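You operate a simulated robot arm through the tools that you are given. There is no shell and no other tool.

The job below is to be done with a simulated two-armed robot. You get a single attempt, and the scene is never put back.

## Task
Switch off at the green frame, park the plug and move the container to OUT.
Fine: at the cold rack; off before the plug is pulled; the plug goes on the green pad; green slider to FREE before the container is lifted. The other containers, switches, sliders and plugs stay as they are.

The check looks at the end state, three seconds after you hand in, the way a careful person would. Anything else that was tipped, shoved, dropped, spilled or broken makes it a failure.

## Robot
Two 7-joint arms with two-finger parallel grippers on one trunk that stands fixed in place. Base frame: the origin is at the foot of the trunk, x ahead of it, y to its left, z up; the work surface is at about z = 760. Readings come in mm, degrees, newtons and seconds.
The left shoulder is at [20, 138, 1150], the right one opposite. With the tool pointing down near the work surface each hand reaches from about 100 to 480 mm from the base axis, measured 20 degrees to its own side. Payload 1.57 kg a hand.
Tool frame (each hand has its own): the origin (TCP) lies between the finger pads and is the grasp point; the fingertips stand 30 mm ahead of it; z points along the fingers, y is the line along which they close. The gripper opens to 80 mm. The fingers are 17 mm wide and 12 mm thick; the gripper's body (40 by 82 mm) begins 80 mm behind the TCP.
Orientation is told as [roll, pitch, yaw] about the base's x, y, z axes, in that order, counted from this pose: with the fingers straight down and closing along the base's y, the tool's x points along the base's -x, its y along +y and its z along -z.

## Interface
- The arms move only by the tool servo_tool. It takes "left_plan", "right_plan" or both (then of equal length, played together; a hand with none holds still); each is a list of rows, each an object of numbers (a shift or turn left out is 0, a gripper value left out holds the last): "hand": the gripper command, from -1 (fully open) to 1 (shut), values between in proportion; "x", "y", "z": the shift along the base's x, y, z in mm; "wx", "wy", "wz": the turn, a rotation vector about the base's x, y, z in degrees. In form: [{"hand": .., "x": .., "y": .., "z": .., "wx": .., "wy": .., "wz": ..}, ...]. A call has 1 to 20 rows; each row shifts and turns the commanded pose from where the row before left it. Each row takes 0.2 s and may step no farther than 50 mm and 8.6 degrees from the row before; otherwise, or with a gripper value out of range, the whole call is refused. Where a pose cannot be reached the arm comes as near as it can. A force on the tool above 40 N (or 10 N above the force at the start of the call, whichever is more), or a blocked arm, ends the call early, and 0.2 s more pass. The fingers move at their own pace (about 45 mm/s each) and stop on an object; they squeeze with about 23 N. The grip force told is the motor's: it shows also when the fingers shut on nothing. Time passes only in rows, and 0.2 s behind the last, so rows that do not move let the fingers close. It gives the time, the measured TCP pose, the force on the tool (base axes), the opening and the grip force at its end, in the units of the frame above (readings bear some noise), with the torque about the TCP (base axes, N m) and any sound that the robot's microphone picked up.
- Cameras (640 x 400 px; columns grow to the right, rows downward): "scene" is now at [177.7, -20.6, 1014.3]; the picture's right is [-0.25, -0.97, 0.00], its down [-0.71, 0.18, -0.69] and it looks along [0.66, -0.17, -0.73] (base axes); focal length 214 px, centre (320, 200). "left" rides on the left gripper at [72, 7, -122] in its tool frame; the picture's right is [-0.09, 1.00, 0.00], its down [-0.84, -0.08, -0.54] and it looks along [-0.54, -0.05, 0.84] (tool axes); focal length 238 px, centre (320, 200). "right" rides on the right gripper at [72, -7, -122] in its tool frame; the picture's right is [0.09, 1.00, 0.00], its down [-0.84, 0.08, -0.54] and it looks along [-0.54, 0.05, 0.84] (tool axes); focal length 238 px, centre (320, 200). There is no depth. A picture from a camera that has moved, and an enlarged one, comes with that camera's place and axes in the base frame and with its lens.
- snapshot(camera): a new picture of that camera. The clock stands still meanwhile.
- move_column(by): slides the trunk up (or, below 0, down) by that many mm; the arms and the scene camera ride with it, the base frame stays. It gives what a move gives, with no picture.
- pan_tilt(pan, tilt): turns the head with the scene camera to pan (to the left, within 60 degrees either way) and tilt (down, from -29 to 69), counted from straight ahead of the robot. It gives what a move gives.
- zoom(camera, box): a new picture of the part [left, top, right, bottom] of that camera's present view, enlarged. The clock stands still meanwhile.
- sign_off(): hands the job in; it is judged then, once.

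Nothing tells you positions but the pictures and the camera data. Unless the task says otherwise, let go and move clear before handing in.

The tools are called as a command line: name --argument value ..., lists and objects as JSON in quotes. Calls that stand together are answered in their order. servo_tool: Moves the arms, as the interface text tells. Its arguments: {"type":"object","properties":{"left_plan":{"type":"array"},"right_plan":{"type":"array"}},"required":[]} The other tools are called the same way: move_column (by) moves the trunk up or down; pan_tilt (pan, tilt) turns the head that bears the scene camera; snapshot (camera) takes a picture; zoom (camera, box) takes an enlarged picture of a part of a camera's view; sign_off () hands the job in.

At the start:

```text
time_s: 0.0
left_tcp_pos: [240.6, 1.5, 1050.3]
left_ee_rot: [4.1, 5.1, 1.7]
left_ft_force: [92.4, 10.9, -131.0]
left_wrist_torque: [-2.54, 2.76, -1.55]
left_finger_gap: 80.2
left_finger_force: 0.1
right_tcp_pos: [197.7, -267.7, 988.6]
right_ee_rot: [-3.9, 13.7, 1.0]
right_ft_force: [0.2, 0.2, 0.3]
right_wrist_torque: [0.01, -0.05, 0.0]
right_finger_gap: 80.1
right_finger_force: 0.1
trunk travel left (down, up): [-525.0, 715.0]
head pan, tilt (commanded): [-14.3, 46.7]
```

scene: 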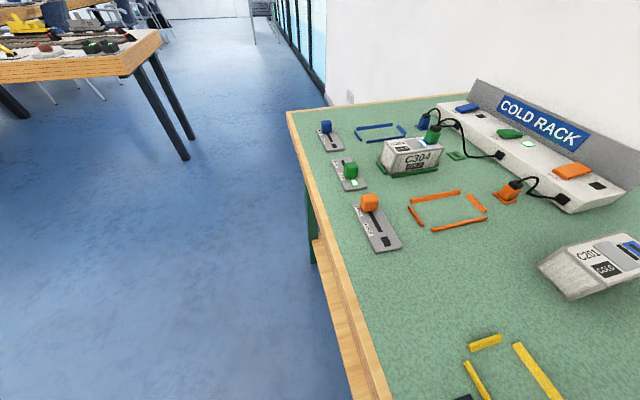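
right: 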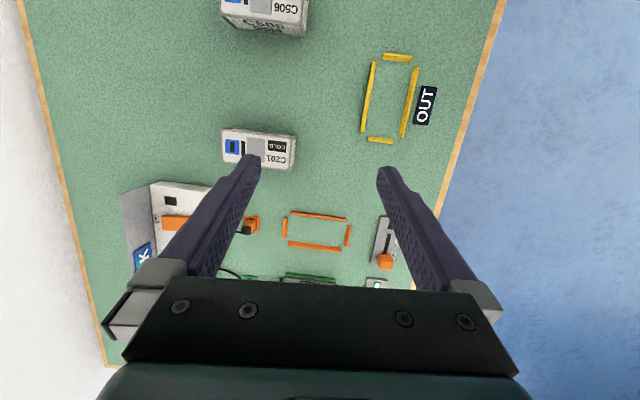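
left: 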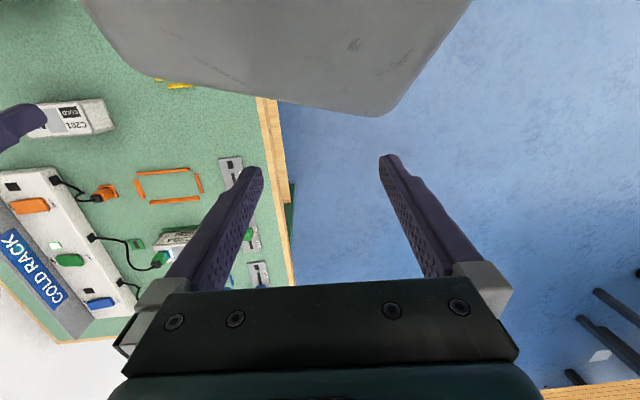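

I see a green-topped table with a cold rack (blue, green and orange rockers and plugs), sliders near the table edge, container C304 in the green frame, and a yellow OUT frame to the right. The left hand reports a large force at the start, so I look closer before moving anything.

zoom --camera "scene" --box '[300, 80, 500, 205]'

zoom --camera "scene" --box '[440, 80, 640, 205]'

snapshot --camera "left"

zoom --camera "right" --box '[100, 0, 500, 250]'

```text
3.20 times, centred on (400, 142) of scene
camera zoom: at [177.7, -20.6, 1014.3], right [-0.25, -0.97, 0.0], down [-0.71, 0.18, -0.69], along [0.66, -0.17, -0.73], focal length 686 px, centre (64, 384)
```

zoom: 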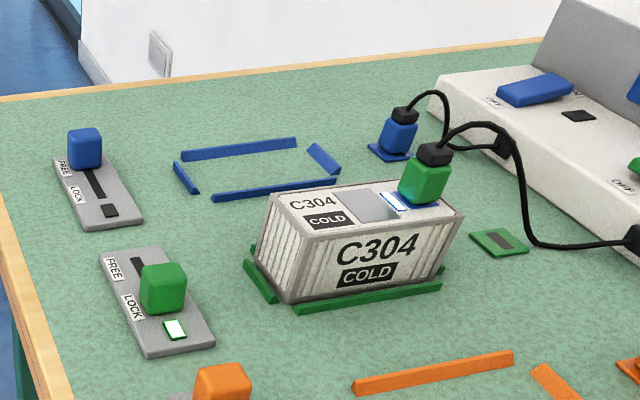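

```text
3.20 times, centred on (540, 142) of scene
camera zoom: at [177.7, -20.6, 1014.3], right [-0.25, -0.97, 0.0], down [-0.71, 0.18, -0.69], along [0.66, -0.17, -0.73], focal length 686 px, centre (-384, 384)
```

zoom: 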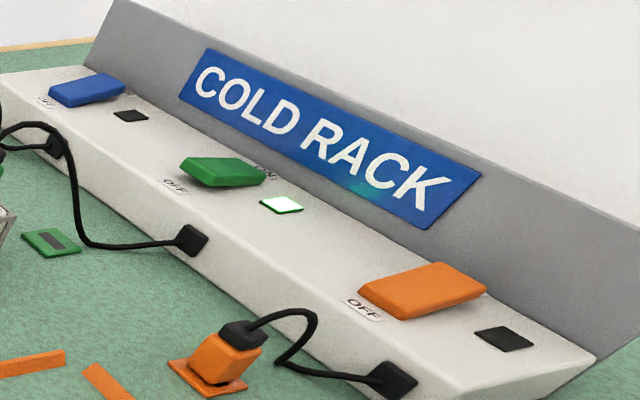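

```text
taken
camera left: at [179.2, -2.0, 1176.9], right [0.07, 1.0, 0.06], down [0.88, -0.09, 0.46], along [0.46, 0.02, -0.89], focal length 238 px, centre (320, 200)
```

left: 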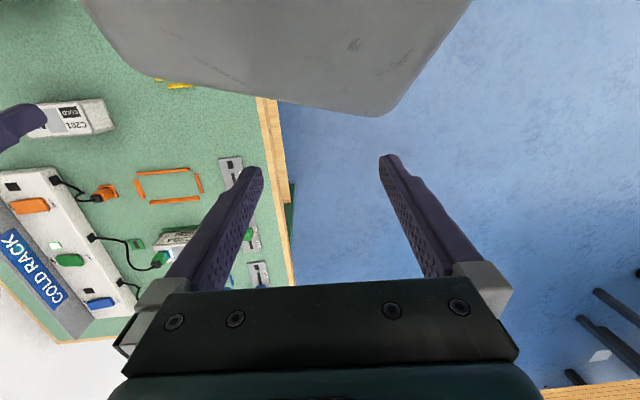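

```text
1.60 times, centred on (300, 125) of right
camera zoom: at [158.3, -264.7, 1125.1], right [-0.12, 0.99, -0.04], down [0.94, 0.13, 0.32], along [0.33, 0.0, -0.95], focal length 381 px, centre (352, 320)
```

zoom: 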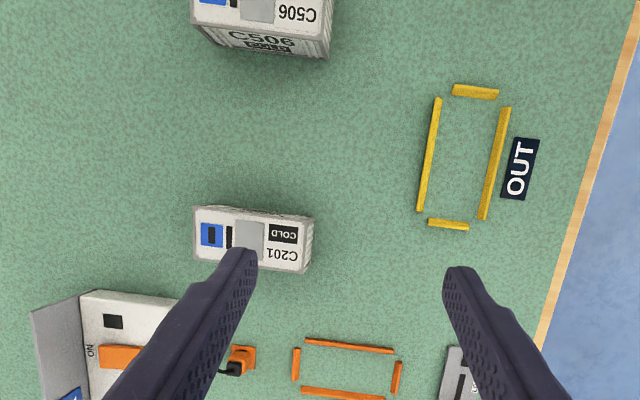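

The left hand is apparently wedged near the head: the force and torque fit a single contact pushing it forward and down. I ease it forward in small steps first, watching the force.

servo_tool --left_plan '[{"x": 5}, {"x": 5}]'

```text
time_s: 0.6
left_tcp_pos: [251.6, 0.6, 1047.3]
left_ee_rot: [4.2, 5.4, 1.6]
left_ft_force: [0.0, 0.1, 0.4]
left_wrist_torque: [0.04, 0.02, -0.02]
left_finger_gap: 79.9
left_finger_force: 0.2
right_tcp_pos: [197.9, -267.3, 988.0]
right_ee_rot: [-3.9, 13.9, 1.2]
right_ft_force: [-0.2, 0.1, 0.4]
right_wrist_torque: [0.03, 0.0, -0.02]
right_finger_gap: 79.7
right_finger_force: 0.1
trunk travel left (down, up): [-525.0, 715.0]
head pan, tilt (commanded): [-14.3, 46.7]
```

The contact force is gone. I now move the left hand forward and out to the left, clear of the head, and re-check.

servo_tool --left_plan '[{"x": 20}, {"x": 20, "y": 10}, {"y": 40}, {"y": 40}, {"y": 40}, {"y": 40}, {"y": 40}]'

snapshot --camera "scene"

snapshot --camera "right"

```text
time_s: 2.1
left_tcp_pos: [270.9, 198.7, 1007.2]
left_ee_rot: [12.6, 14.0, 2.4]
left_ft_force: [0.9, 0.9, -0.5]
left_wrist_torque: [0.01, 0.0, 0.0]
left_finger_gap: 79.9
left_finger_force: 0.1
right_tcp_pos: [197.6, -267.2, 988.1]
right_ee_rot: [-4.1, 14.0, 1.1]
right_ft_force: [-0.1, 0.0, -0.3]
right_wrist_torque: [0.0, 0.0, 0.03]
right_finger_gap: 80.0
right_finger_force: 0.1
trunk travel left (down, up): [-525.0, 715.0]
head pan, tilt (commanded): [-14.3, 46.7]
stopped in row 7 (left hand): the arm was blocked; the commanded pose is now the measured one
```

```text
taken
camera scene: at [177.7, -20.8, 1014.3], right [-0.25, -0.97, 0.0], down [-0.71, 0.18, -0.69], along [0.66, -0.17, -0.73], focal length 214 px, centre (320, 200)
```

scene: 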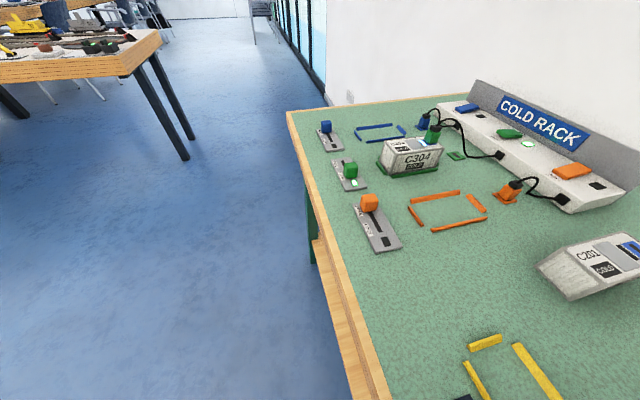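

```text
taken
camera right: at [158.3, -264.9, 1124.5], right [-0.12, 0.99, -0.04], down [0.94, 0.13, 0.32], along [0.32, 0.0, -0.95], focal length 238 px, centre (320, 200)
```

right: 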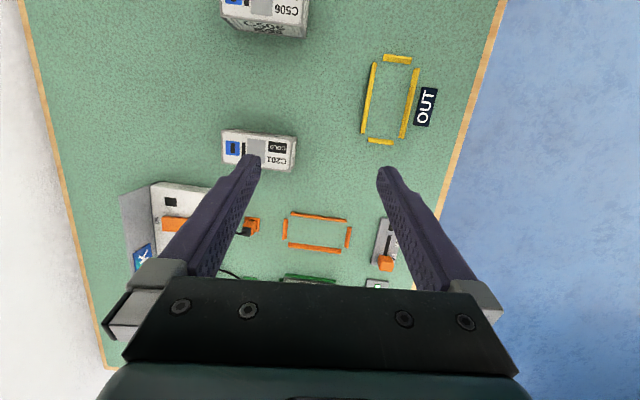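

The left hand is clear of the head (it met its reach limit, no force) and hangs over the floor, so I leave it there. Next I turn the head toward the cold rack for a better view.

pan_tilt --pan -35 --tilt 45

snapshot --camera "scene"

```text
time_s: 3.0
left_tcp_pos: [269.4, 198.4, 1007.1]
left_ee_rot: [12.5, 14.0, 2.4]
left_ft_force: [0.6, 0.4, -0.4]
left_wrist_torque: [0.0, -0.03, 0.0]
left_finger_gap: 80.1
left_finger_force: 0.1
right_tcp_pos: [198.4, -266.1, 988.0]
right_ee_rot: [-3.8, 13.9, 1.2]
right_ft_force: [0.3, -0.3, 0.4]
right_wrist_torque: [-0.03, 0.02, 0.02]
right_finger_gap: 79.9
right_finger_force: 0.0
trunk travel left (down, up): [-525.0, 715.0]
head pan, tilt (commanded): [-35.0, 45.0]
```

```text
taken
camera scene: at [166.9, -47.4, 1016.7], right [-0.57, -0.82, 0.0], down [-0.58, 0.41, -0.71], along [0.58, -0.41, -0.71], focal length 214 px, centre (320, 200)
```

scene: 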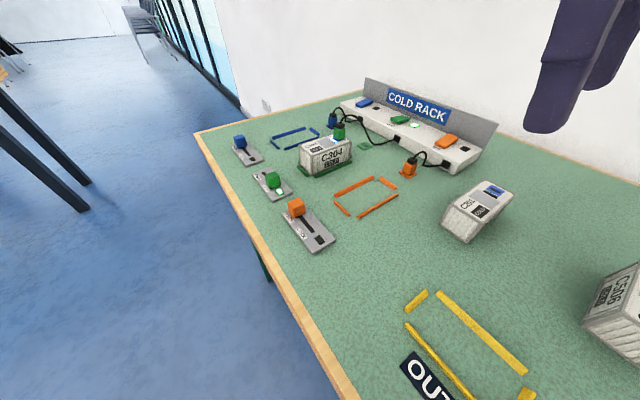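

The view now covers rack, sliders, C304 and the OUT frame. I enlarge the parts to get precise pixel positions.

zoom --camera "scene" --box '[220, 90, 380, 190]'

zoom --camera "scene" --box '[330, 70, 490, 170]'

zoom --camera "scene" --box '[360, 200, 640, 375]'

```text
4.00 times, centred on (300, 140) of scene
camera zoom: at [166.9, -47.4, 1016.7], right [-0.57, -0.82, 0.0], down [-0.58, 0.41, -0.71], along [0.58, -0.41, -0.71], focal length 858 px, centre (400, 440)
```

zoom: 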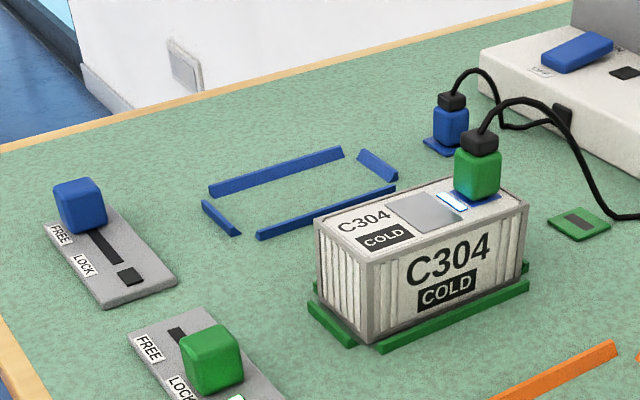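

```text
4.00 times, centred on (410, 120) of scene
camera zoom: at [166.9, -47.4, 1016.7], right [-0.57, -0.82, 0.0], down [-0.58, 0.41, -0.71], along [0.58, -0.41, -0.71], focal length 858 px, centre (-40, 520)
```

zoom: 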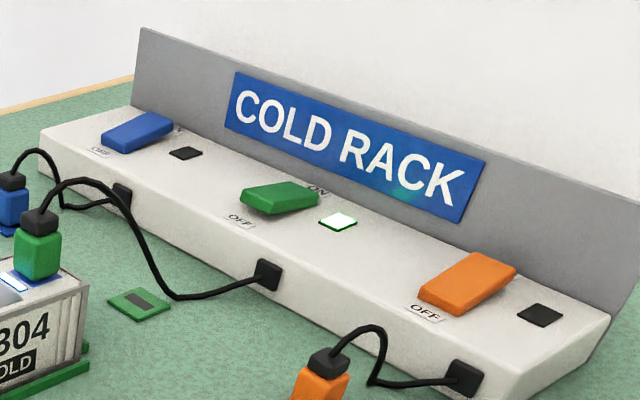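

```text
2.29 times, centred on (500, 288) of scene
camera zoom: at [166.9, -47.4, 1016.7], right [-0.57, -0.82, 0.0], down [-0.58, 0.41, -0.71], along [0.58, -0.41, -0.71], focal length 490 px, centre (-91, 0)
```

zoom: 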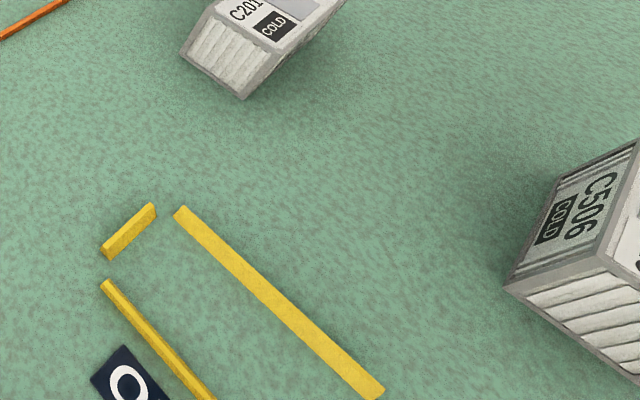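

From the pictures I take C304 to be around (455, -264) with its length roughly along y, the plug near (456, -295), the green pad near (459, -375), and the green rocker near (435, -445). Next I bring the right hand camera forward, high above everything, for a better look.

servo_tool --right_plan '[{"x": 20, "y": -5, "wx": 1}, {"x": 20, "y": -5, "wx": 1}, {"x": 20, "y": -5, "wx": 1}, {"x": 20, "y": -5, "wx": 1}, {"x": 20, "y": -5}, {"x": 20, "y": -5}]'

snapshot --camera "right"

```text
time_s: 4.4
left_tcp_pos: [271.3, 198.8, 1007.9]
left_ee_rot: [12.5, 13.9, 2.4]
left_ft_force: [0.0, 0.3, 0.0]
left_wrist_torque: [0.04, 0.03, -0.01]
left_finger_gap: 79.8
left_finger_force: 0.2
right_tcp_pos: [319.3, -295.3, 989.2]
right_ee_rot: [0.2, 13.6, 2.0]
right_ft_force: [-0.5, 0.0, -0.1]
right_wrist_torque: [-0.02, 0.01, 0.0]
right_finger_gap: 80.1
right_finger_force: 0.1
trunk travel left (down, up): [-525.0, 715.0]
head pan, tilt (commanded): [-35.0, 45.0]
```

```text
taken
camera right: at [279.1, -303.4, 1125.3], right [-0.12, 0.99, 0.03], down [0.94, 0.11, 0.33], along [0.32, 0.06, -0.94], focal length 238 px, centre (320, 200)
```

right: 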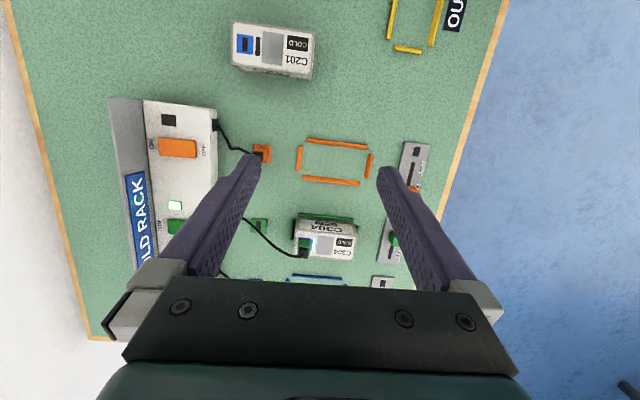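

The rack's rockers sit near y = -490 at about z = 790, and the green one is near (466, -491), which is far for the right arm. I raise the hand, then lower the trunk so the shoulder comes nearer to working height.

servo_tool --right_plan '[{"z": 25}, {"z": 25}, {"z": 25}, {"z": 25}]'

move_column --by -120

snapshot --camera "right"

snapshot --camera "scene"

```text
time_s: 5.2
left_tcp_pos: [270.4, 199.0, 1008.7]
left_ee_rot: [12.5, 14.0, 2.3]
left_ft_force: [0.1, -1.1, -0.2]
left_wrist_torque: [-0.02, -0.01, 0.0]
left_finger_gap: 80.0
left_finger_force: 0.1
right_tcp_pos: [286.1, -311.5, 1005.1]
right_ee_rot: [1.4, 26.3, -1.1]
right_ft_force: [-0.5, -0.4, -0.7]
right_wrist_torque: [-0.01, 0.03, 0.01]
right_finger_gap: 80.0
right_finger_force: 0.1
trunk travel left (down, up): [-525.0, 715.0]
head pan, tilt (commanded): [-35.0, 45.0]
stopped in row 4 (right hand): the arm was blocked; the commanded pose is now the measured one
```

```text
time_s: 6.8
left_tcp_pos: [269.9, 199.0, 887.9]
left_ee_rot: [12.6, 13.9, 2.4]
left_ft_force: [0.2, 0.2, 0.7]
left_wrist_torque: [0.02, -0.04, 0.02]
left_finger_gap: 80.0
left_finger_force: 0.1
right_tcp_pos: [285.3, -310.0, 885.5]
right_ee_rot: [1.4, 26.3, -0.9]
right_ft_force: [-0.3, -0.1, 0.9]
right_wrist_torque: [-0.01, -0.02, 0.01]
right_finger_gap: 79.9
right_finger_force: 0.0
trunk travel left (down, up): [-405.0, 835.0]
head pan, tilt (commanded): [-35.0, 45.0]
```

```text
taken
camera right: at [276.5, -319.7, 1027.2], right [-0.06, 1.0, 0.06], down [0.99, 0.05, 0.12], along [0.11, 0.07, -0.99], focal length 238 px, centre (320, 200)
```

right: 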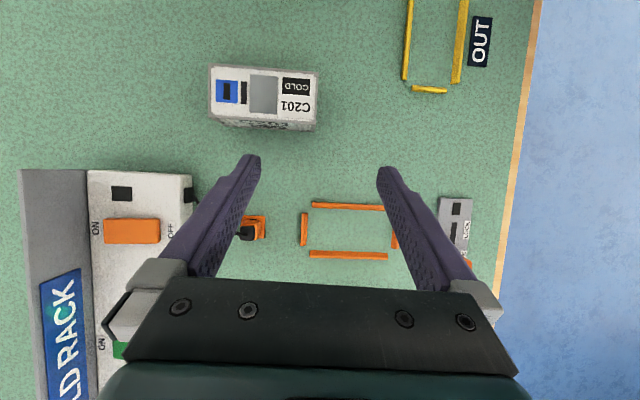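

```text
taken
camera scene: at [166.9, -47.5, 896.7], right [-0.57, -0.82, 0.0], down [-0.58, 0.41, -0.71], along [0.58, -0.41, -0.71], focal length 214 px, centre (320, 200)
```

scene: 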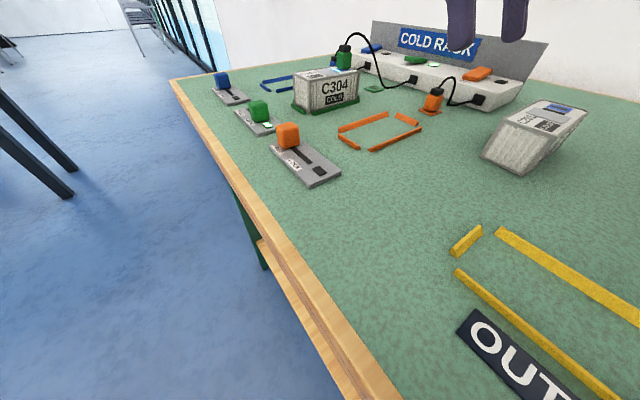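

The arm cannot go higher when stretched out, so reach depends on the trunk height. I test forward reach now, staying above everything and watching whether the arm holds its pose.

servo_tool --right_plan '[{"x": 15, "y": -3, "wy": -3}, {"x": 15, "y": -3, "wy": -3}, {"x": 15, "y": -3, "wy": -3}, {"x": 15, "y": -3, "wy": -3}, {"x": 10}, {"x": 10}]'

```text
time_s: 8.2
left_tcp_pos: [269.4, 198.5, 887.4]
left_ee_rot: [12.5, 14.0, 2.4]
left_ft_force: [0.9, 1.3, 0.1]
left_wrist_torque: [0.0, 0.0, 0.03]
left_finger_gap: 80.0
left_finger_force: 0.0
right_tcp_pos: [365.6, -322.7, 886.2]
right_ee_rot: [1.6, 14.1, -0.8]
right_ft_force: [0.0, -0.9, -1.0]
right_wrist_torque: [-0.01, 0.02, -0.01]
right_finger_gap: 80.0
right_finger_force: 0.0
trunk travel left (down, up): [-405.0, 835.0]
head pan, tilt (commanded): [-35.0, 45.0]
```

The arm follows well here. I take a look from the hand before going on.

snapshot --camera "right"

zoom --camera "scene" --box '[200, 10, 440, 160]'

zoom --camera "scene" --box '[340, 10, 580, 160]'

```text
taken
camera right: at [326.9, -331.7, 1022.3], right [-0.07, 1.0, 0.05], down [0.94, 0.05, 0.32], along [0.32, 0.07, -0.94], focal length 238 px, centre (320, 200)
```

right: 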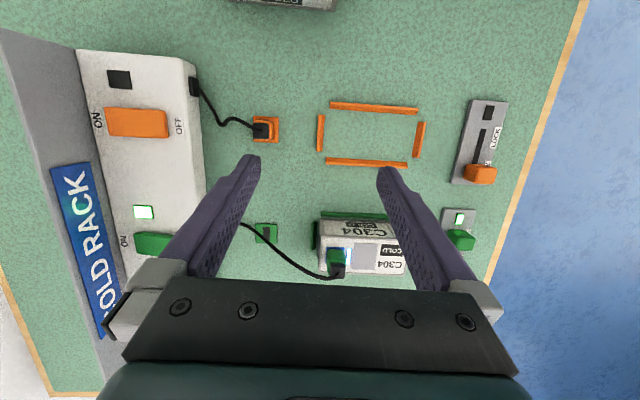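

```text
2.67 times, centred on (320, 85) of scene
camera zoom: at [167.0, -47.4, 896.7], right [-0.57, -0.82, 0.0], down [-0.58, 0.41, -0.71], along [0.58, -0.41, -0.71], focal length 572 px, centre (320, 507)
```

zoom: 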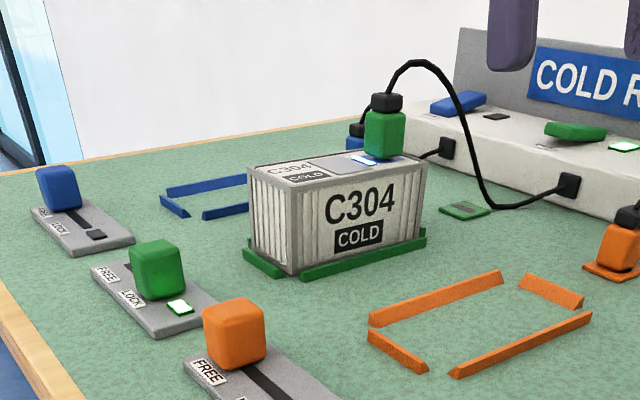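

```text
2.67 times, centred on (460, 85) of scene
camera zoom: at [167.0, -47.4, 896.7], right [-0.57, -0.82, 0.0], down [-0.58, 0.41, -0.71], along [0.58, -0.41, -0.71], focal length 572 px, centre (-53, 507)
```

zoom: 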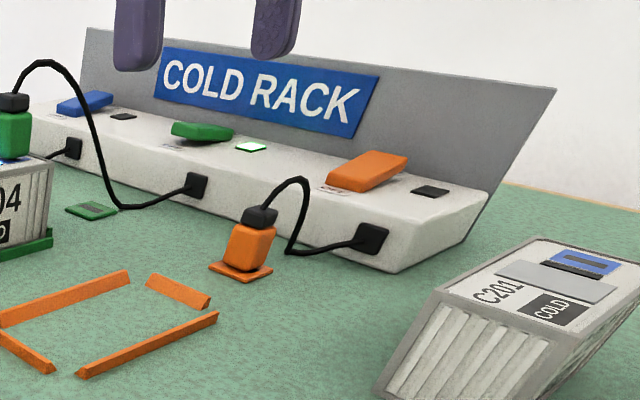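

The OFF ends of the rockers face the table (+y) and the green one is raised there, so I need to press near (464, -464, ~800). I close the right gripper and tilt it outward toward the rack while staying high.

servo_tool --right_plan '[{"hand": 1, "y": -10, "z": 3, "wy": -5, "wx": -3}, {"hand": 1, "y": -10, "z": 3, "wy": -5, "wx": -3}, {"hand": 1, "y": -10, "z": 3, "wy": -5, "wx": -3}, {"hand": 1, "y": -10, "z": 3, "wy": -5, "wx": -3}, {"hand": 1, "y": -10, "z": 3, "wy": -5, "wx": -3}, {"hand": 1, "y": -10, "wy": -5, "wx": -3}]'

snapshot --camera "right"

snapshot --camera "scene"

```text
time_s: 9.6
left_tcp_pos: [270.7, 199.6, 887.4]
left_ee_rot: [12.5, 14.0, 2.4]
left_ft_force: [-0.9, -0.2, -0.3]
left_wrist_torque: [0.01, 0.02, -0.02]
left_finger_gap: 79.7
left_finger_force: 0.2
right_tcp_pos: [367.0, -383.1, 901.8]
right_ee_rot: [-15.9, -16.4, -0.5]
right_ft_force: [0.7, 0.4, 0.5]
right_wrist_torque: [0.01, 0.0, 0.0]
right_finger_gap: 0.1
right_finger_force: 21.1
trunk travel left (down, up): [-405.0, 835.0]
head pan, tilt (commanded): [-35.0, 45.0]
```

```text
taken
camera right: at [265.3, -354.7, 996.3], right [0.0, 0.96, -0.29], down [0.66, 0.22, 0.72], along [0.75, -0.19, -0.64], focal length 238 px, centre (320, 200)
```

right: 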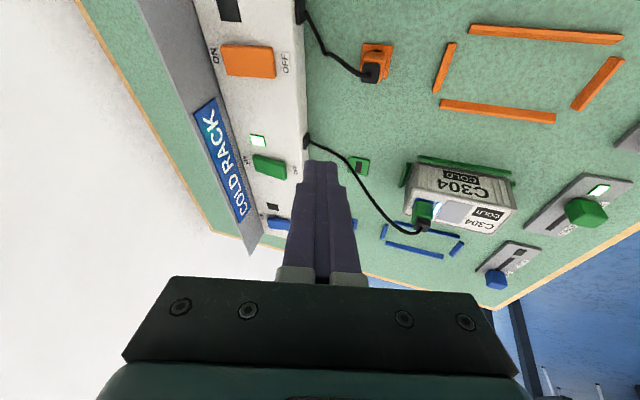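

```text
taken
camera scene: at [166.7, -47.5, 896.7], right [-0.57, -0.82, 0.0], down [-0.58, 0.41, -0.71], along [0.58, -0.41, -0.71], focal length 214 px, centre (320, 200)
```

scene: 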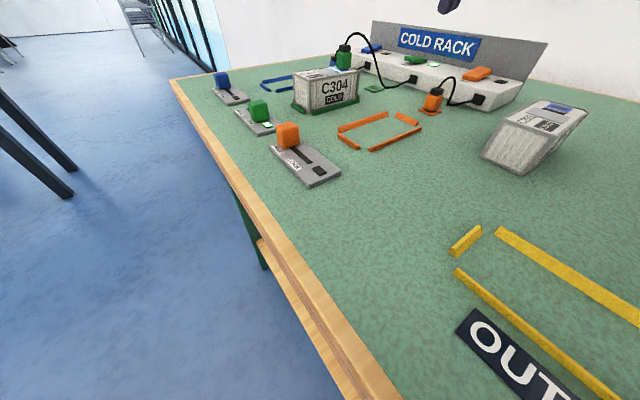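

The hand is tilted toward the rack and everything is visible. I enlarge the rocker region and the scene view for triangulation.

zoom --camera "right" --box '[200, 100, 360, 200]'

zoom --camera "scene" --box '[340, 20, 500, 120]'

zoom --camera "right" --box '[330, 130, 650, 290]'

```text
4.00 times, centred on (280, 150) of right
camera zoom: at [265.3, -354.7, 996.3], right [0.0, 0.96, -0.29], down [0.66, 0.22, 0.72], along [0.75, -0.19, -0.64], focal length 953 px, centre (480, 400)
```

zoom: 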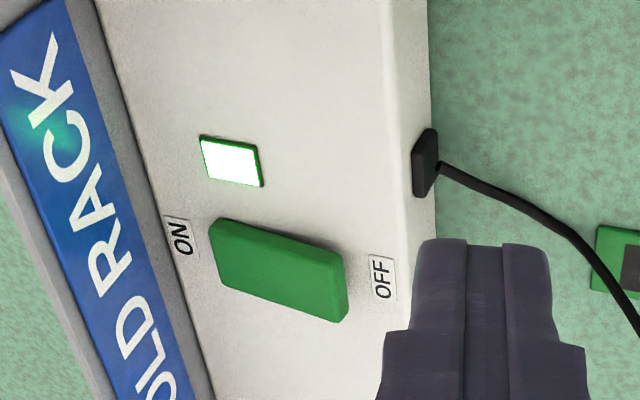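

```text
4.00 times, centred on (420, 70) of scene
camera zoom: at [166.7, -47.5, 896.7], right [-0.57, -0.82, 0.0], down [-0.58, 0.41, -0.71], along [0.58, -0.41, -0.71], focal length 858 px, centre (-80, 720)
```

zoom: 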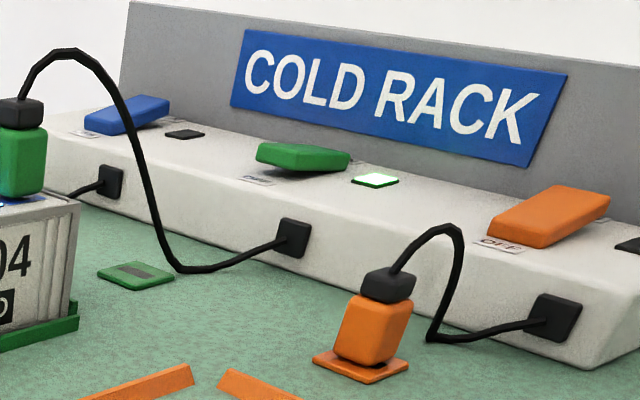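

```text
refused: 650 is not a number from 0 to 640
```

The green rocker's raised OFF end is at about (457, -460, 799). With the tip now near (375, -391, 874), I move to hover above the OFF end at about z = 830.

servo_tool --right_plan '[{"x": 16, "y": -15, "z": -4}, {"x": 16, "y": -15, "z": -4}, {"x": 17, "y": -15, "z": -8}, {"x": 17, "y": -15, "z": -10}, {"x": 17, "y": -15, "z": -12}, {}]'

snapshot --camera "right"

snapshot --camera "scene"

```text
time_s: 10.9
left_tcp_pos: [269.3, 198.7, 886.9]
left_ee_rot: [12.5, 13.9, 2.4]
left_ft_force: [0.1, 0.2, -0.4]
left_wrist_torque: [-0.01, 0.03, 0.0]
left_finger_gap: 79.9
left_finger_force: 0.2
right_tcp_pos: [449.7, -457.4, 863.5]
right_ee_rot: [-15.9, -16.3, -0.4]
right_ft_force: [-0.3, -0.5, 0.5]
right_wrist_torque: [0.0, 0.02, 0.02]
right_finger_gap: 0.0
right_finger_force: 21.5
trunk travel left (down, up): [-405.0, 835.0]
head pan, tilt (commanded): [-35.0, 45.0]
```

```text
taken
camera right: at [348.1, -429.3, 958.0], right [0.0, 0.96, -0.29], down [0.66, 0.22, 0.71], along [0.75, -0.19, -0.64], focal length 238 px, centre (320, 200)
```

right: 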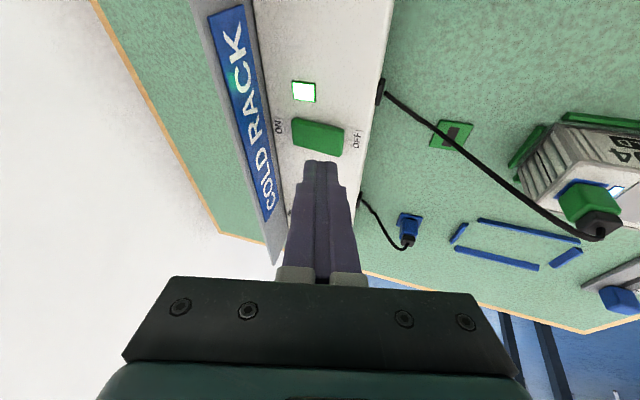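

```text
taken
camera scene: at [166.8, -47.5, 896.7], right [-0.57, -0.82, 0.0], down [-0.58, 0.41, -0.71], along [0.58, -0.41, -0.71], focal length 214 px, centre (320, 200)
```

scene: 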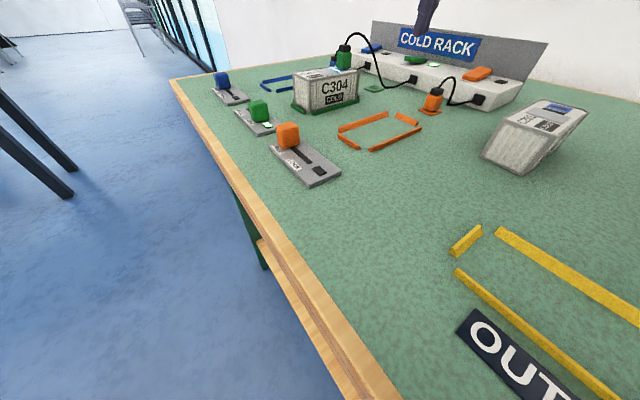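

The closed tip is right over the OFF half of the green rocker. I shift slightly inward and descend to just above it.

servo_tool --right_plan '[{"y": -5, "x": 1, "z": -10}, {"z": -10}, {"z": -8}, {}]'

zoom --camera "right" --box '[240, 60, 400, 160]'

zoom --camera "scene" --box '[340, 20, 500, 120]'

```text
time_s: 11.9
left_tcp_pos: [270.2, 198.9, 888.5]
left_ee_rot: [12.5, 13.9, 2.4]
left_ft_force: [-0.6, -0.5, -0.2]
left_wrist_torque: [0.0, 0.03, 0.01]
left_finger_gap: 80.0
left_finger_force: 0.1
right_tcp_pos: [451.1, -463.5, 836.1]
right_ee_rot: [-15.9, -16.3, -0.6]
right_ft_force: [0.1, -0.7, -0.1]
right_wrist_torque: [-0.01, 0.05, -0.05]
right_finger_gap: 0.0
right_finger_force: 21.6
trunk travel left (down, up): [-405.0, 835.0]
head pan, tilt (commanded): [-35.0, 45.0]
```

```text
4.00 times, centred on (320, 110) of right
camera zoom: at [349.7, -434.4, 930.3], right [0.0, 0.96, -0.29], down [0.66, 0.22, 0.71], along [0.75, -0.19, -0.64], focal length 953 px, centre (320, 560)
```

zoom: 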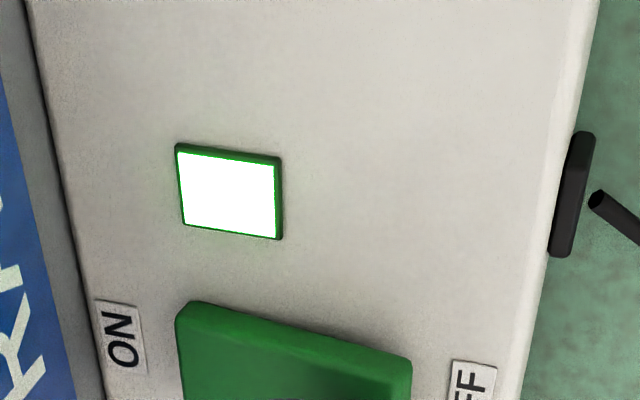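

```text
4.00 times, centred on (420, 70) of scene
camera zoom: at [166.9, -47.5, 896.7], right [-0.57, -0.82, 0.0], down [-0.58, 0.41, -0.71], along [0.58, -0.41, -0.71], focal length 858 px, centre (-80, 720)
```

zoom: 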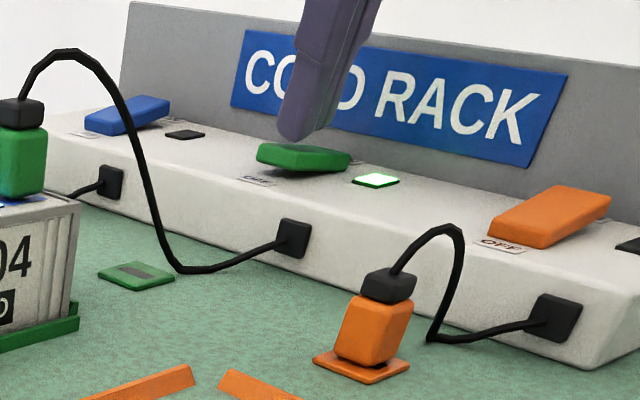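

The tip is a few mm above the OFF half of the green rocker. I press down slowly in 3 mm steps.

servo_tool --right_plan '[{"z": -3}, {"z": -3}, {"z": -3}, {"z": -3}, {"z": -3}, {}]'

zoom --camera "scene" --box '[340, 20, 500, 120]'

zoom --camera "right" --box '[240, 60, 400, 160]'

```text
time_s: 12.9
left_tcp_pos: [269.7, 198.2, 887.6]
left_ee_rot: [12.5, 13.9, 2.3]
left_ft_force: [-0.3, 1.1, -0.7]
left_wrist_torque: [-0.01, 0.01, 0.0]
left_finger_gap: 79.9
left_finger_force: 0.1
right_tcp_pos: [451.2, -463.9, 830.3]
right_ee_rot: [-15.8, -16.6, -0.5]
right_ft_force: [-9.5, 4.7, 15.8]
right_wrist_torque: [0.2, 0.31, 0.01]
right_finger_gap: 0.0
right_finger_force: 20.5
trunk travel left (down, up): [-405.0, 835.0]
head pan, tilt (commanded): [-35.0, 45.0]
stopped in row 4 (right hand): the force on the tool passed its limit at 46 N (the readings are from after the stop); the commanded pose is now the measured one
```

```text
4.00 times, centred on (420, 70) of scene
camera zoom: at [166.1, -47.9, 896.6], right [-0.57, -0.82, 0.0], down [-0.58, 0.41, -0.71], along [0.58, -0.41, -0.71], focal length 858 px, centre (-80, 720)
```

zoom: 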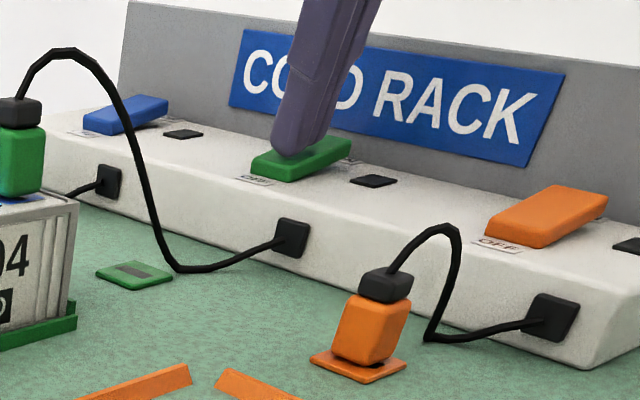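

```text
4.00 times, centred on (320, 110) of right
camera zoom: at [349.2, -434.4, 923.5], right [0.0, 0.96, -0.29], down [0.66, 0.22, 0.72], along [0.75, -0.19, -0.63], focal length 953 px, centre (320, 560)
```

zoom: 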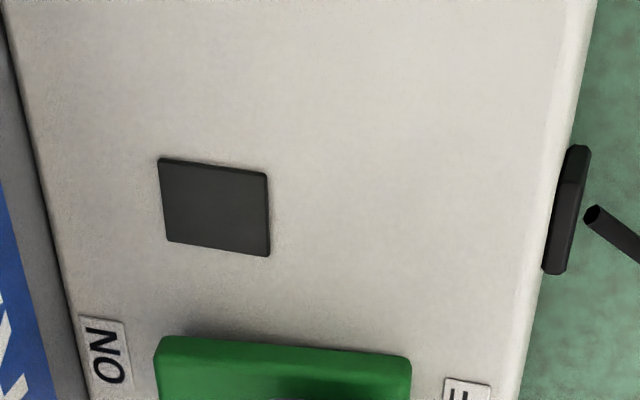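

The rocker flipped and its lamp went dark. I lift straight off and check that it stays OFF.

servo_tool --right_plan '[{"z": 10}, {"z": 15}, {"z": 20}, {"z": 20}, {"z": 10, "x": -10, "y": 10}, {"x": -15, "y": 15}, {"x": -15, "y": 15}]'

zoom --camera "scene" --box '[320, 20, 480, 120]'

snapshot --camera "right"

```text
time_s: 14.5
left_tcp_pos: [270.6, 198.9, 888.5]
left_ee_rot: [12.5, 14.1, 2.3]
left_ft_force: [-1.0, 0.2, 0.1]
left_wrist_torque: [-0.03, 0.04, 0.01]
left_finger_gap: 80.2
left_finger_force: 0.1
right_tcp_pos: [410.1, -421.0, 903.8]
right_ee_rot: [-15.8, -16.5, -0.5]
right_ft_force: [0.2, 0.7, 0.6]
right_wrist_torque: [0.02, -0.03, -0.03]
right_finger_gap: 0.1
right_finger_force: 21.0
trunk travel left (down, up): [-405.0, 835.0]
head pan, tilt (commanded): [-35.0, 45.0]
```

```text
4.00 times, centred on (400, 70) of scene
camera zoom: at [166.7, -47.4, 896.7], right [-0.57, -0.82, 0.0], down [-0.58, 0.41, -0.71], along [0.58, -0.41, -0.71], focal length 858 px, centre (0, 720)
```

zoom: 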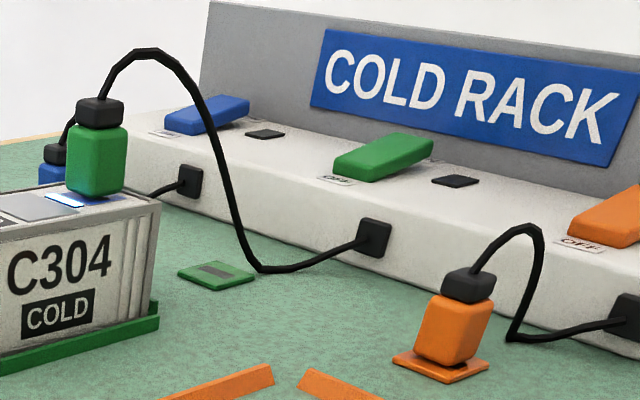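

```text
taken
camera right: at [308.2, -392.5, 998.1], right [0.0, 0.96, -0.29], down [0.66, 0.22, 0.72], along [0.75, -0.19, -0.63], focal length 238 px, centre (320, 200)
```

right: 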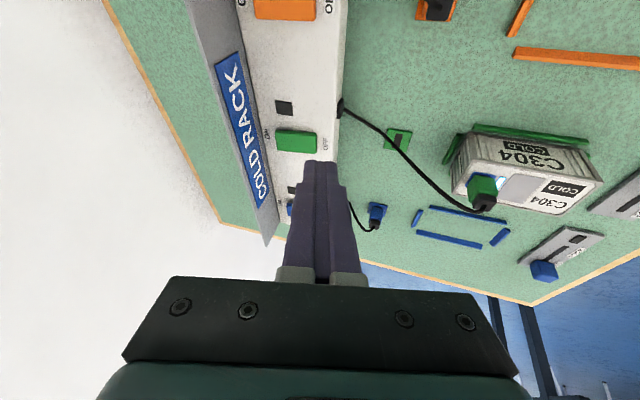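

The switch stays OFF with its lamp dark. Next is the plug: I want the fingers closing along x so the cable can leave between them toward the rack. I straighten the hand and turn it -90° about z, staying high.

servo_tool --right_plan '[{"hand": 1, "x": -8, "y": 12, "z": 3, "wx": 4, "wy": 4}, {"x": -8, "y": 12, "z": 3, "wx": 4, "wy": 4}, {"x": -8, "y": 12, "z": 3, "wx": 4, "wy": 4}, {"x": -6, "y": 12, "z": 3, "wx": 3.8, "wy": 4.4}, {"wz": -8}, {"wz": -8}, {"wz": -8}, {"wz": -8}]'

```text
time_s: 16.3
left_tcp_pos: [270.4, 198.5, 888.0]
left_ee_rot: [12.5, 13.8, 2.4]
left_ft_force: [0.3, -0.2, 0.3]
left_wrist_torque: [0.01, -0.02, -0.02]
left_finger_gap: 80.1
left_finger_force: 0.1
right_tcp_pos: [382.5, -373.9, 916.9]
right_ee_rot: [-0.4, 0.4, -34.9]
right_ft_force: [0.7, 0.4, -0.5]
right_wrist_torque: [0.0, -0.01, -0.01]
right_finger_gap: 0.0
right_finger_force: 21.2
trunk travel left (down, up): [-405.0, 835.0]
head pan, tilt (commanded): [-35.0, 45.0]
```

The hand is straight down and turning well. I continue the turn to about -90° and look.

servo_tool --right_plan '[{"wz": -8}, {"wz": -8}, {"wz": -8}, {"wz": -8}, {"wz": -8}, {"wz": -8}, {"wz": -7}]'

snapshot --camera "right"

snapshot --camera "scene"

```text
time_s: 17.9
left_tcp_pos: [270.9, 199.1, 887.3]
left_ee_rot: [12.4, 14.0, 2.4]
left_ft_force: [0.6, -0.2, 0.0]
left_wrist_torque: [0.01, 0.01, 0.03]
left_finger_gap: 79.6
left_finger_force: 0.1
right_tcp_pos: [383.2, -375.2, 915.5]
right_ee_rot: [-0.2, 0.2, -89.9]
right_ft_force: [0.2, 0.1, 0.2]
right_wrist_torque: [0.0, 0.0, -0.01]
right_finger_gap: 0.1
right_finger_force: 22.0
trunk travel left (down, up): [-405.0, 835.0]
head pan, tilt (commanded): [-35.0, 45.0]
```

```text
taken
camera right: at [377.3, -302.3, 1038.5], right [1.0, 0.09, -0.01], down [0.08, -0.84, 0.54], along [0.05, -0.54, -0.84], focal length 238 px, centre (320, 200)
```

right: 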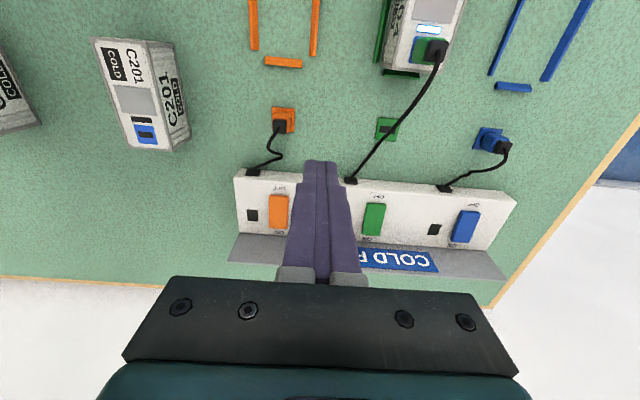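

```text
taken
camera scene: at [166.9, -47.4, 896.7], right [-0.57, -0.82, 0.0], down [-0.58, 0.41, -0.71], along [0.58, -0.41, -0.71], focal length 214 px, centre (320, 200)
```

scene: 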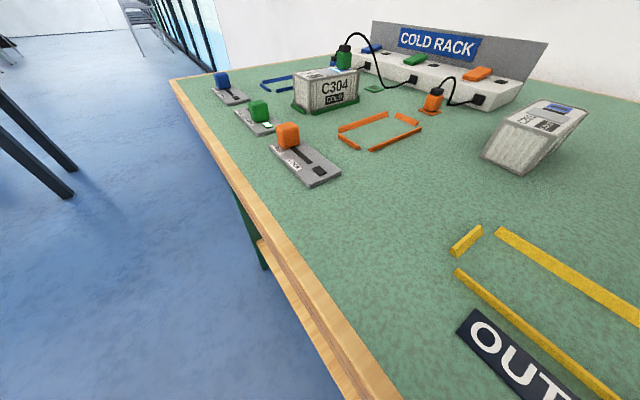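

The -90° turn worked and the wrist camera now looks toward the rack. I move so that the plug and container come into view below the fingers.

servo_tool --right_plan '[{"hand": -1, "x": 8, "y": 15}, {"x": 8, "y": 15}, {"x": 8, "y": 15}, {"x": 8, "y": 15}, {"x": 8, "y": 15}, {"x": 8, "y": 10}]'

snapshot --camera "right"

```text
time_s: 19.3
left_tcp_pos: [269.7, 199.5, 886.7]
left_ee_rot: [12.6, 13.9, 2.4]
left_ft_force: [0.9, 0.5, -0.2]
left_wrist_torque: [0.02, 0.02, -0.01]
left_finger_gap: 79.9
left_finger_force: 0.1
right_tcp_pos: [430.4, -287.0, 915.4]
right_ee_rot: [-0.2, 0.2, -89.7]
right_ft_force: [0.4, -0.4, -0.4]
right_wrist_torque: [0.03, 0.02, -0.02]
right_finger_gap: 79.6
right_finger_force: 0.1
trunk travel left (down, up): [-405.0, 835.0]
head pan, tilt (commanded): [-35.0, 45.0]
```

```text
taken
camera right: at [425.7, -216.0, 1038.4], right [1.0, 0.1, -0.01], down [0.08, -0.84, 0.54], along [0.05, -0.54, -0.84], focal length 238 px, centre (320, 200)
```

right: 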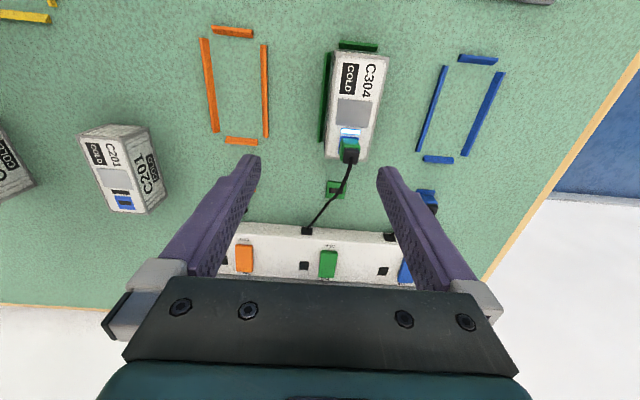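

zoom --camera "right" --box '[270, 30, 430, 130]'

zoom --camera "right" --box '[270, 110, 430, 210]'

```text
4.00 times, centred on (350, 80) of right
camera zoom: at [425.7, -216.0, 1038.4], right [1.0, 0.1, -0.01], down [0.08, -0.84, 0.54], along [0.05, -0.54, -0.84], focal length 953 px, centre (200, 680)
```

zoom: 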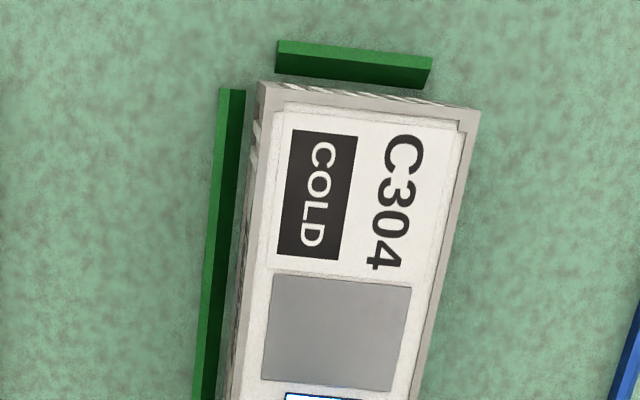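

```text
4.00 times, centred on (350, 160) of right
camera zoom: at [425.7, -216.0, 1038.4], right [1.0, 0.1, -0.01], down [0.08, -0.84, 0.54], along [0.05, -0.54, -0.84], focal length 953 px, centre (200, 360)
```

zoom: 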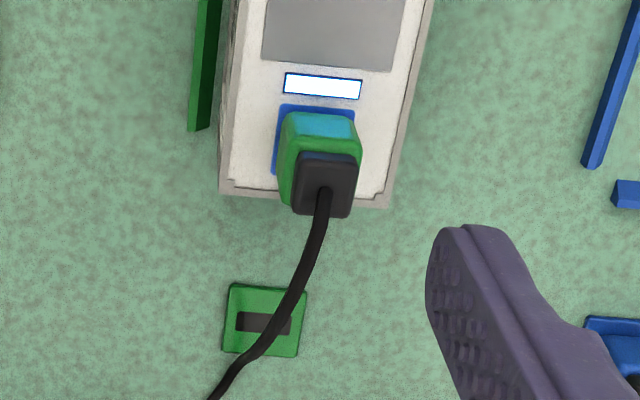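

C304's top is axis-aligned, spanning about x 439–485 and y -217 to -312. The plug is at about (462, -297), ~20 mm wide, and the green pad with its slot along x is at about (462, -375). I move over the plug, still high, and also test the reach toward the pad.

servo_tool --right_plan '[{"hand": -1, "x": 11, "y": -3}, {"x": 11, "y": -3}, {"x": 10, "y": -4}, {"y": -20}, {"y": -20}, {"y": -20}, {"y": -18}, {}]'

```text
time_s: 20.3
left_tcp_pos: [270.3, 197.9, 887.5]
left_ee_rot: [12.4, 13.9, 2.4]
left_ft_force: [0.3, -0.5, -0.6]
left_wrist_torque: [0.0, 0.0, 0.0]
left_finger_gap: 80.3
left_finger_force: 0.0
right_tcp_pos: [433.9, -316.3, 853.6]
right_ee_rot: [-9.2, -0.3, -89.1]
right_ft_force: [-0.4, -0.9, 0.0]
right_wrist_torque: [-0.01, -0.01, 0.02]
right_finger_gap: 80.0
right_finger_force: 0.0
right hand out of reach, approached as far as the arm can: row 3, 4, 5
trunk travel left (down, up): [-405.0, 835.0]
head pan, tilt (commanded): [-35.0, 45.0]
stopped in row 5 (right hand): the arm was blocked; the commanded pose is now the measured one
```

The vertical tool pose was out of reach there and the hand sank a bit; no force is felt. I look before doing anything else.

snapshot --camera "right"

zoom --camera "scene" --box '[260, 10, 500, 160]'

```text
taken
camera right: at [446.8, -242.0, 974.4], right [0.98, 0.11, -0.16], down [0.18, -0.83, 0.53], along [-0.08, -0.54, -0.84], focal length 238 px, centre (320, 200)
```

right: 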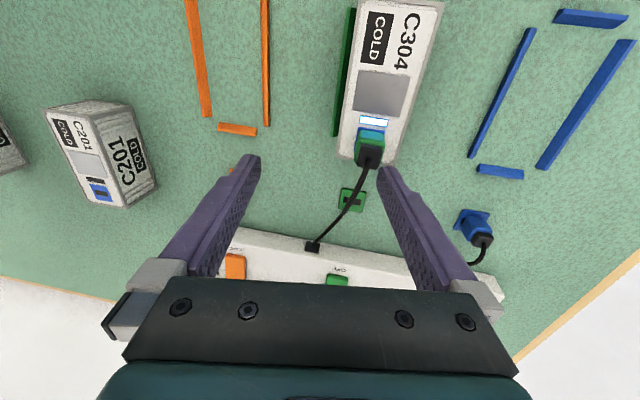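

```text
2.67 times, centred on (380, 85) of scene
camera zoom: at [166.9, -47.6, 896.7], right [-0.57, -0.82, 0.0], down [-0.58, 0.41, -0.71], along [0.58, -0.41, -0.71], focal length 572 px, centre (160, 507)
```

zoom: 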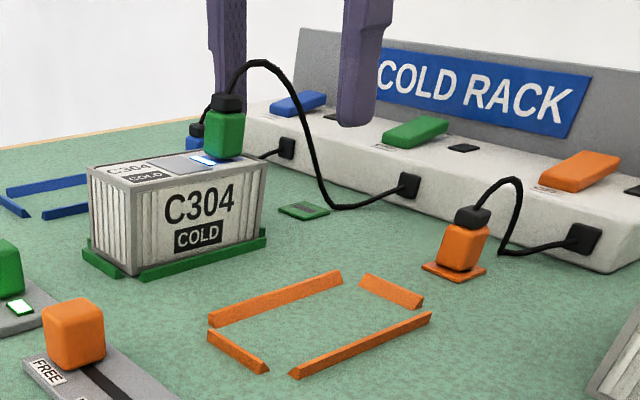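

The fingers straddle the cable without touching it. The safest way out is straight up, so I raise the trunk, which lifts the hand vertically without any arm motion.

move_column --by 70

snapshot --camera "scene"

```text
time_s: 21.4
left_tcp_pos: [269.9, 199.5, 957.4]
left_ee_rot: [12.5, 14.0, 2.4]
left_ft_force: [-0.2, -0.1, -0.8]
left_wrist_torque: [-0.05, 0.03, 0.01]
left_finger_gap: 80.0
left_finger_force: 0.0
right_tcp_pos: [434.1, -315.4, 922.4]
right_ee_rot: [-9.1, -0.2, -89.1]
right_ft_force: [1.1, -0.3, 0.2]
right_wrist_torque: [-0.04, 0.0, -0.01]
right_finger_gap: 80.0
right_finger_force: 0.1
trunk travel left (down, up): [-475.0, 765.0]
head pan, tilt (commanded): [-35.0, 45.0]
```

```text
taken
camera scene: at [166.7, -47.4, 966.7], right [-0.57, -0.82, 0.0], down [-0.58, 0.41, -0.71], along [0.58, -0.41, -0.71], focal length 214 px, centre (320, 200)
```

scene: 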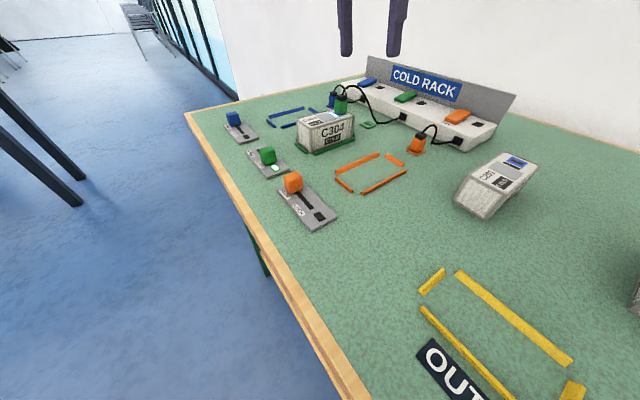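

The hand is clear. Because closing along y with the hand tilted forward reaches better and keeps the fingers away from the cable arc, I back off and turn the yaw back to 0.

servo_tool --right_plan '[{"hand": -1, "x": -25, "wy": -3}, {"x": -25, "wy": -3}, {"x": -25, "wy": -3}, {"wz": 8}, {"wz": 8}, {"wz": 8}, {"wz": 8}, {"wz": 8}, {"wz": 8}, {"wz": 8}, {"wz": 8}, {"wz": 8}, {"wz": 8}, {"wz": 8}, {}]'

```text
time_s: 24.6
left_tcp_pos: [269.8, 199.0, 956.4]
left_ee_rot: [12.4, 14.1, 2.3]
left_ft_force: [0.4, 0.3, -0.3]
left_wrist_torque: [0.04, 0.0, 0.03]
left_finger_gap: 80.2
left_finger_force: 0.1
right_tcp_pos: [449.0, -339.7, 909.2]
right_ee_rot: [0.0, 2.7, -0.3]
right_ft_force: [0.1, -0.7, 0.7]
right_wrist_torque: [-0.01, -0.02, -0.03]
right_finger_gap: 79.8
right_finger_force: 0.0
right hand out of reach, approached as far as the arm can: row 1, 2, 3
trunk travel left (down, up): [-475.0, 765.0]
head pan, tilt (commanded): [-35.0, 45.0]
```

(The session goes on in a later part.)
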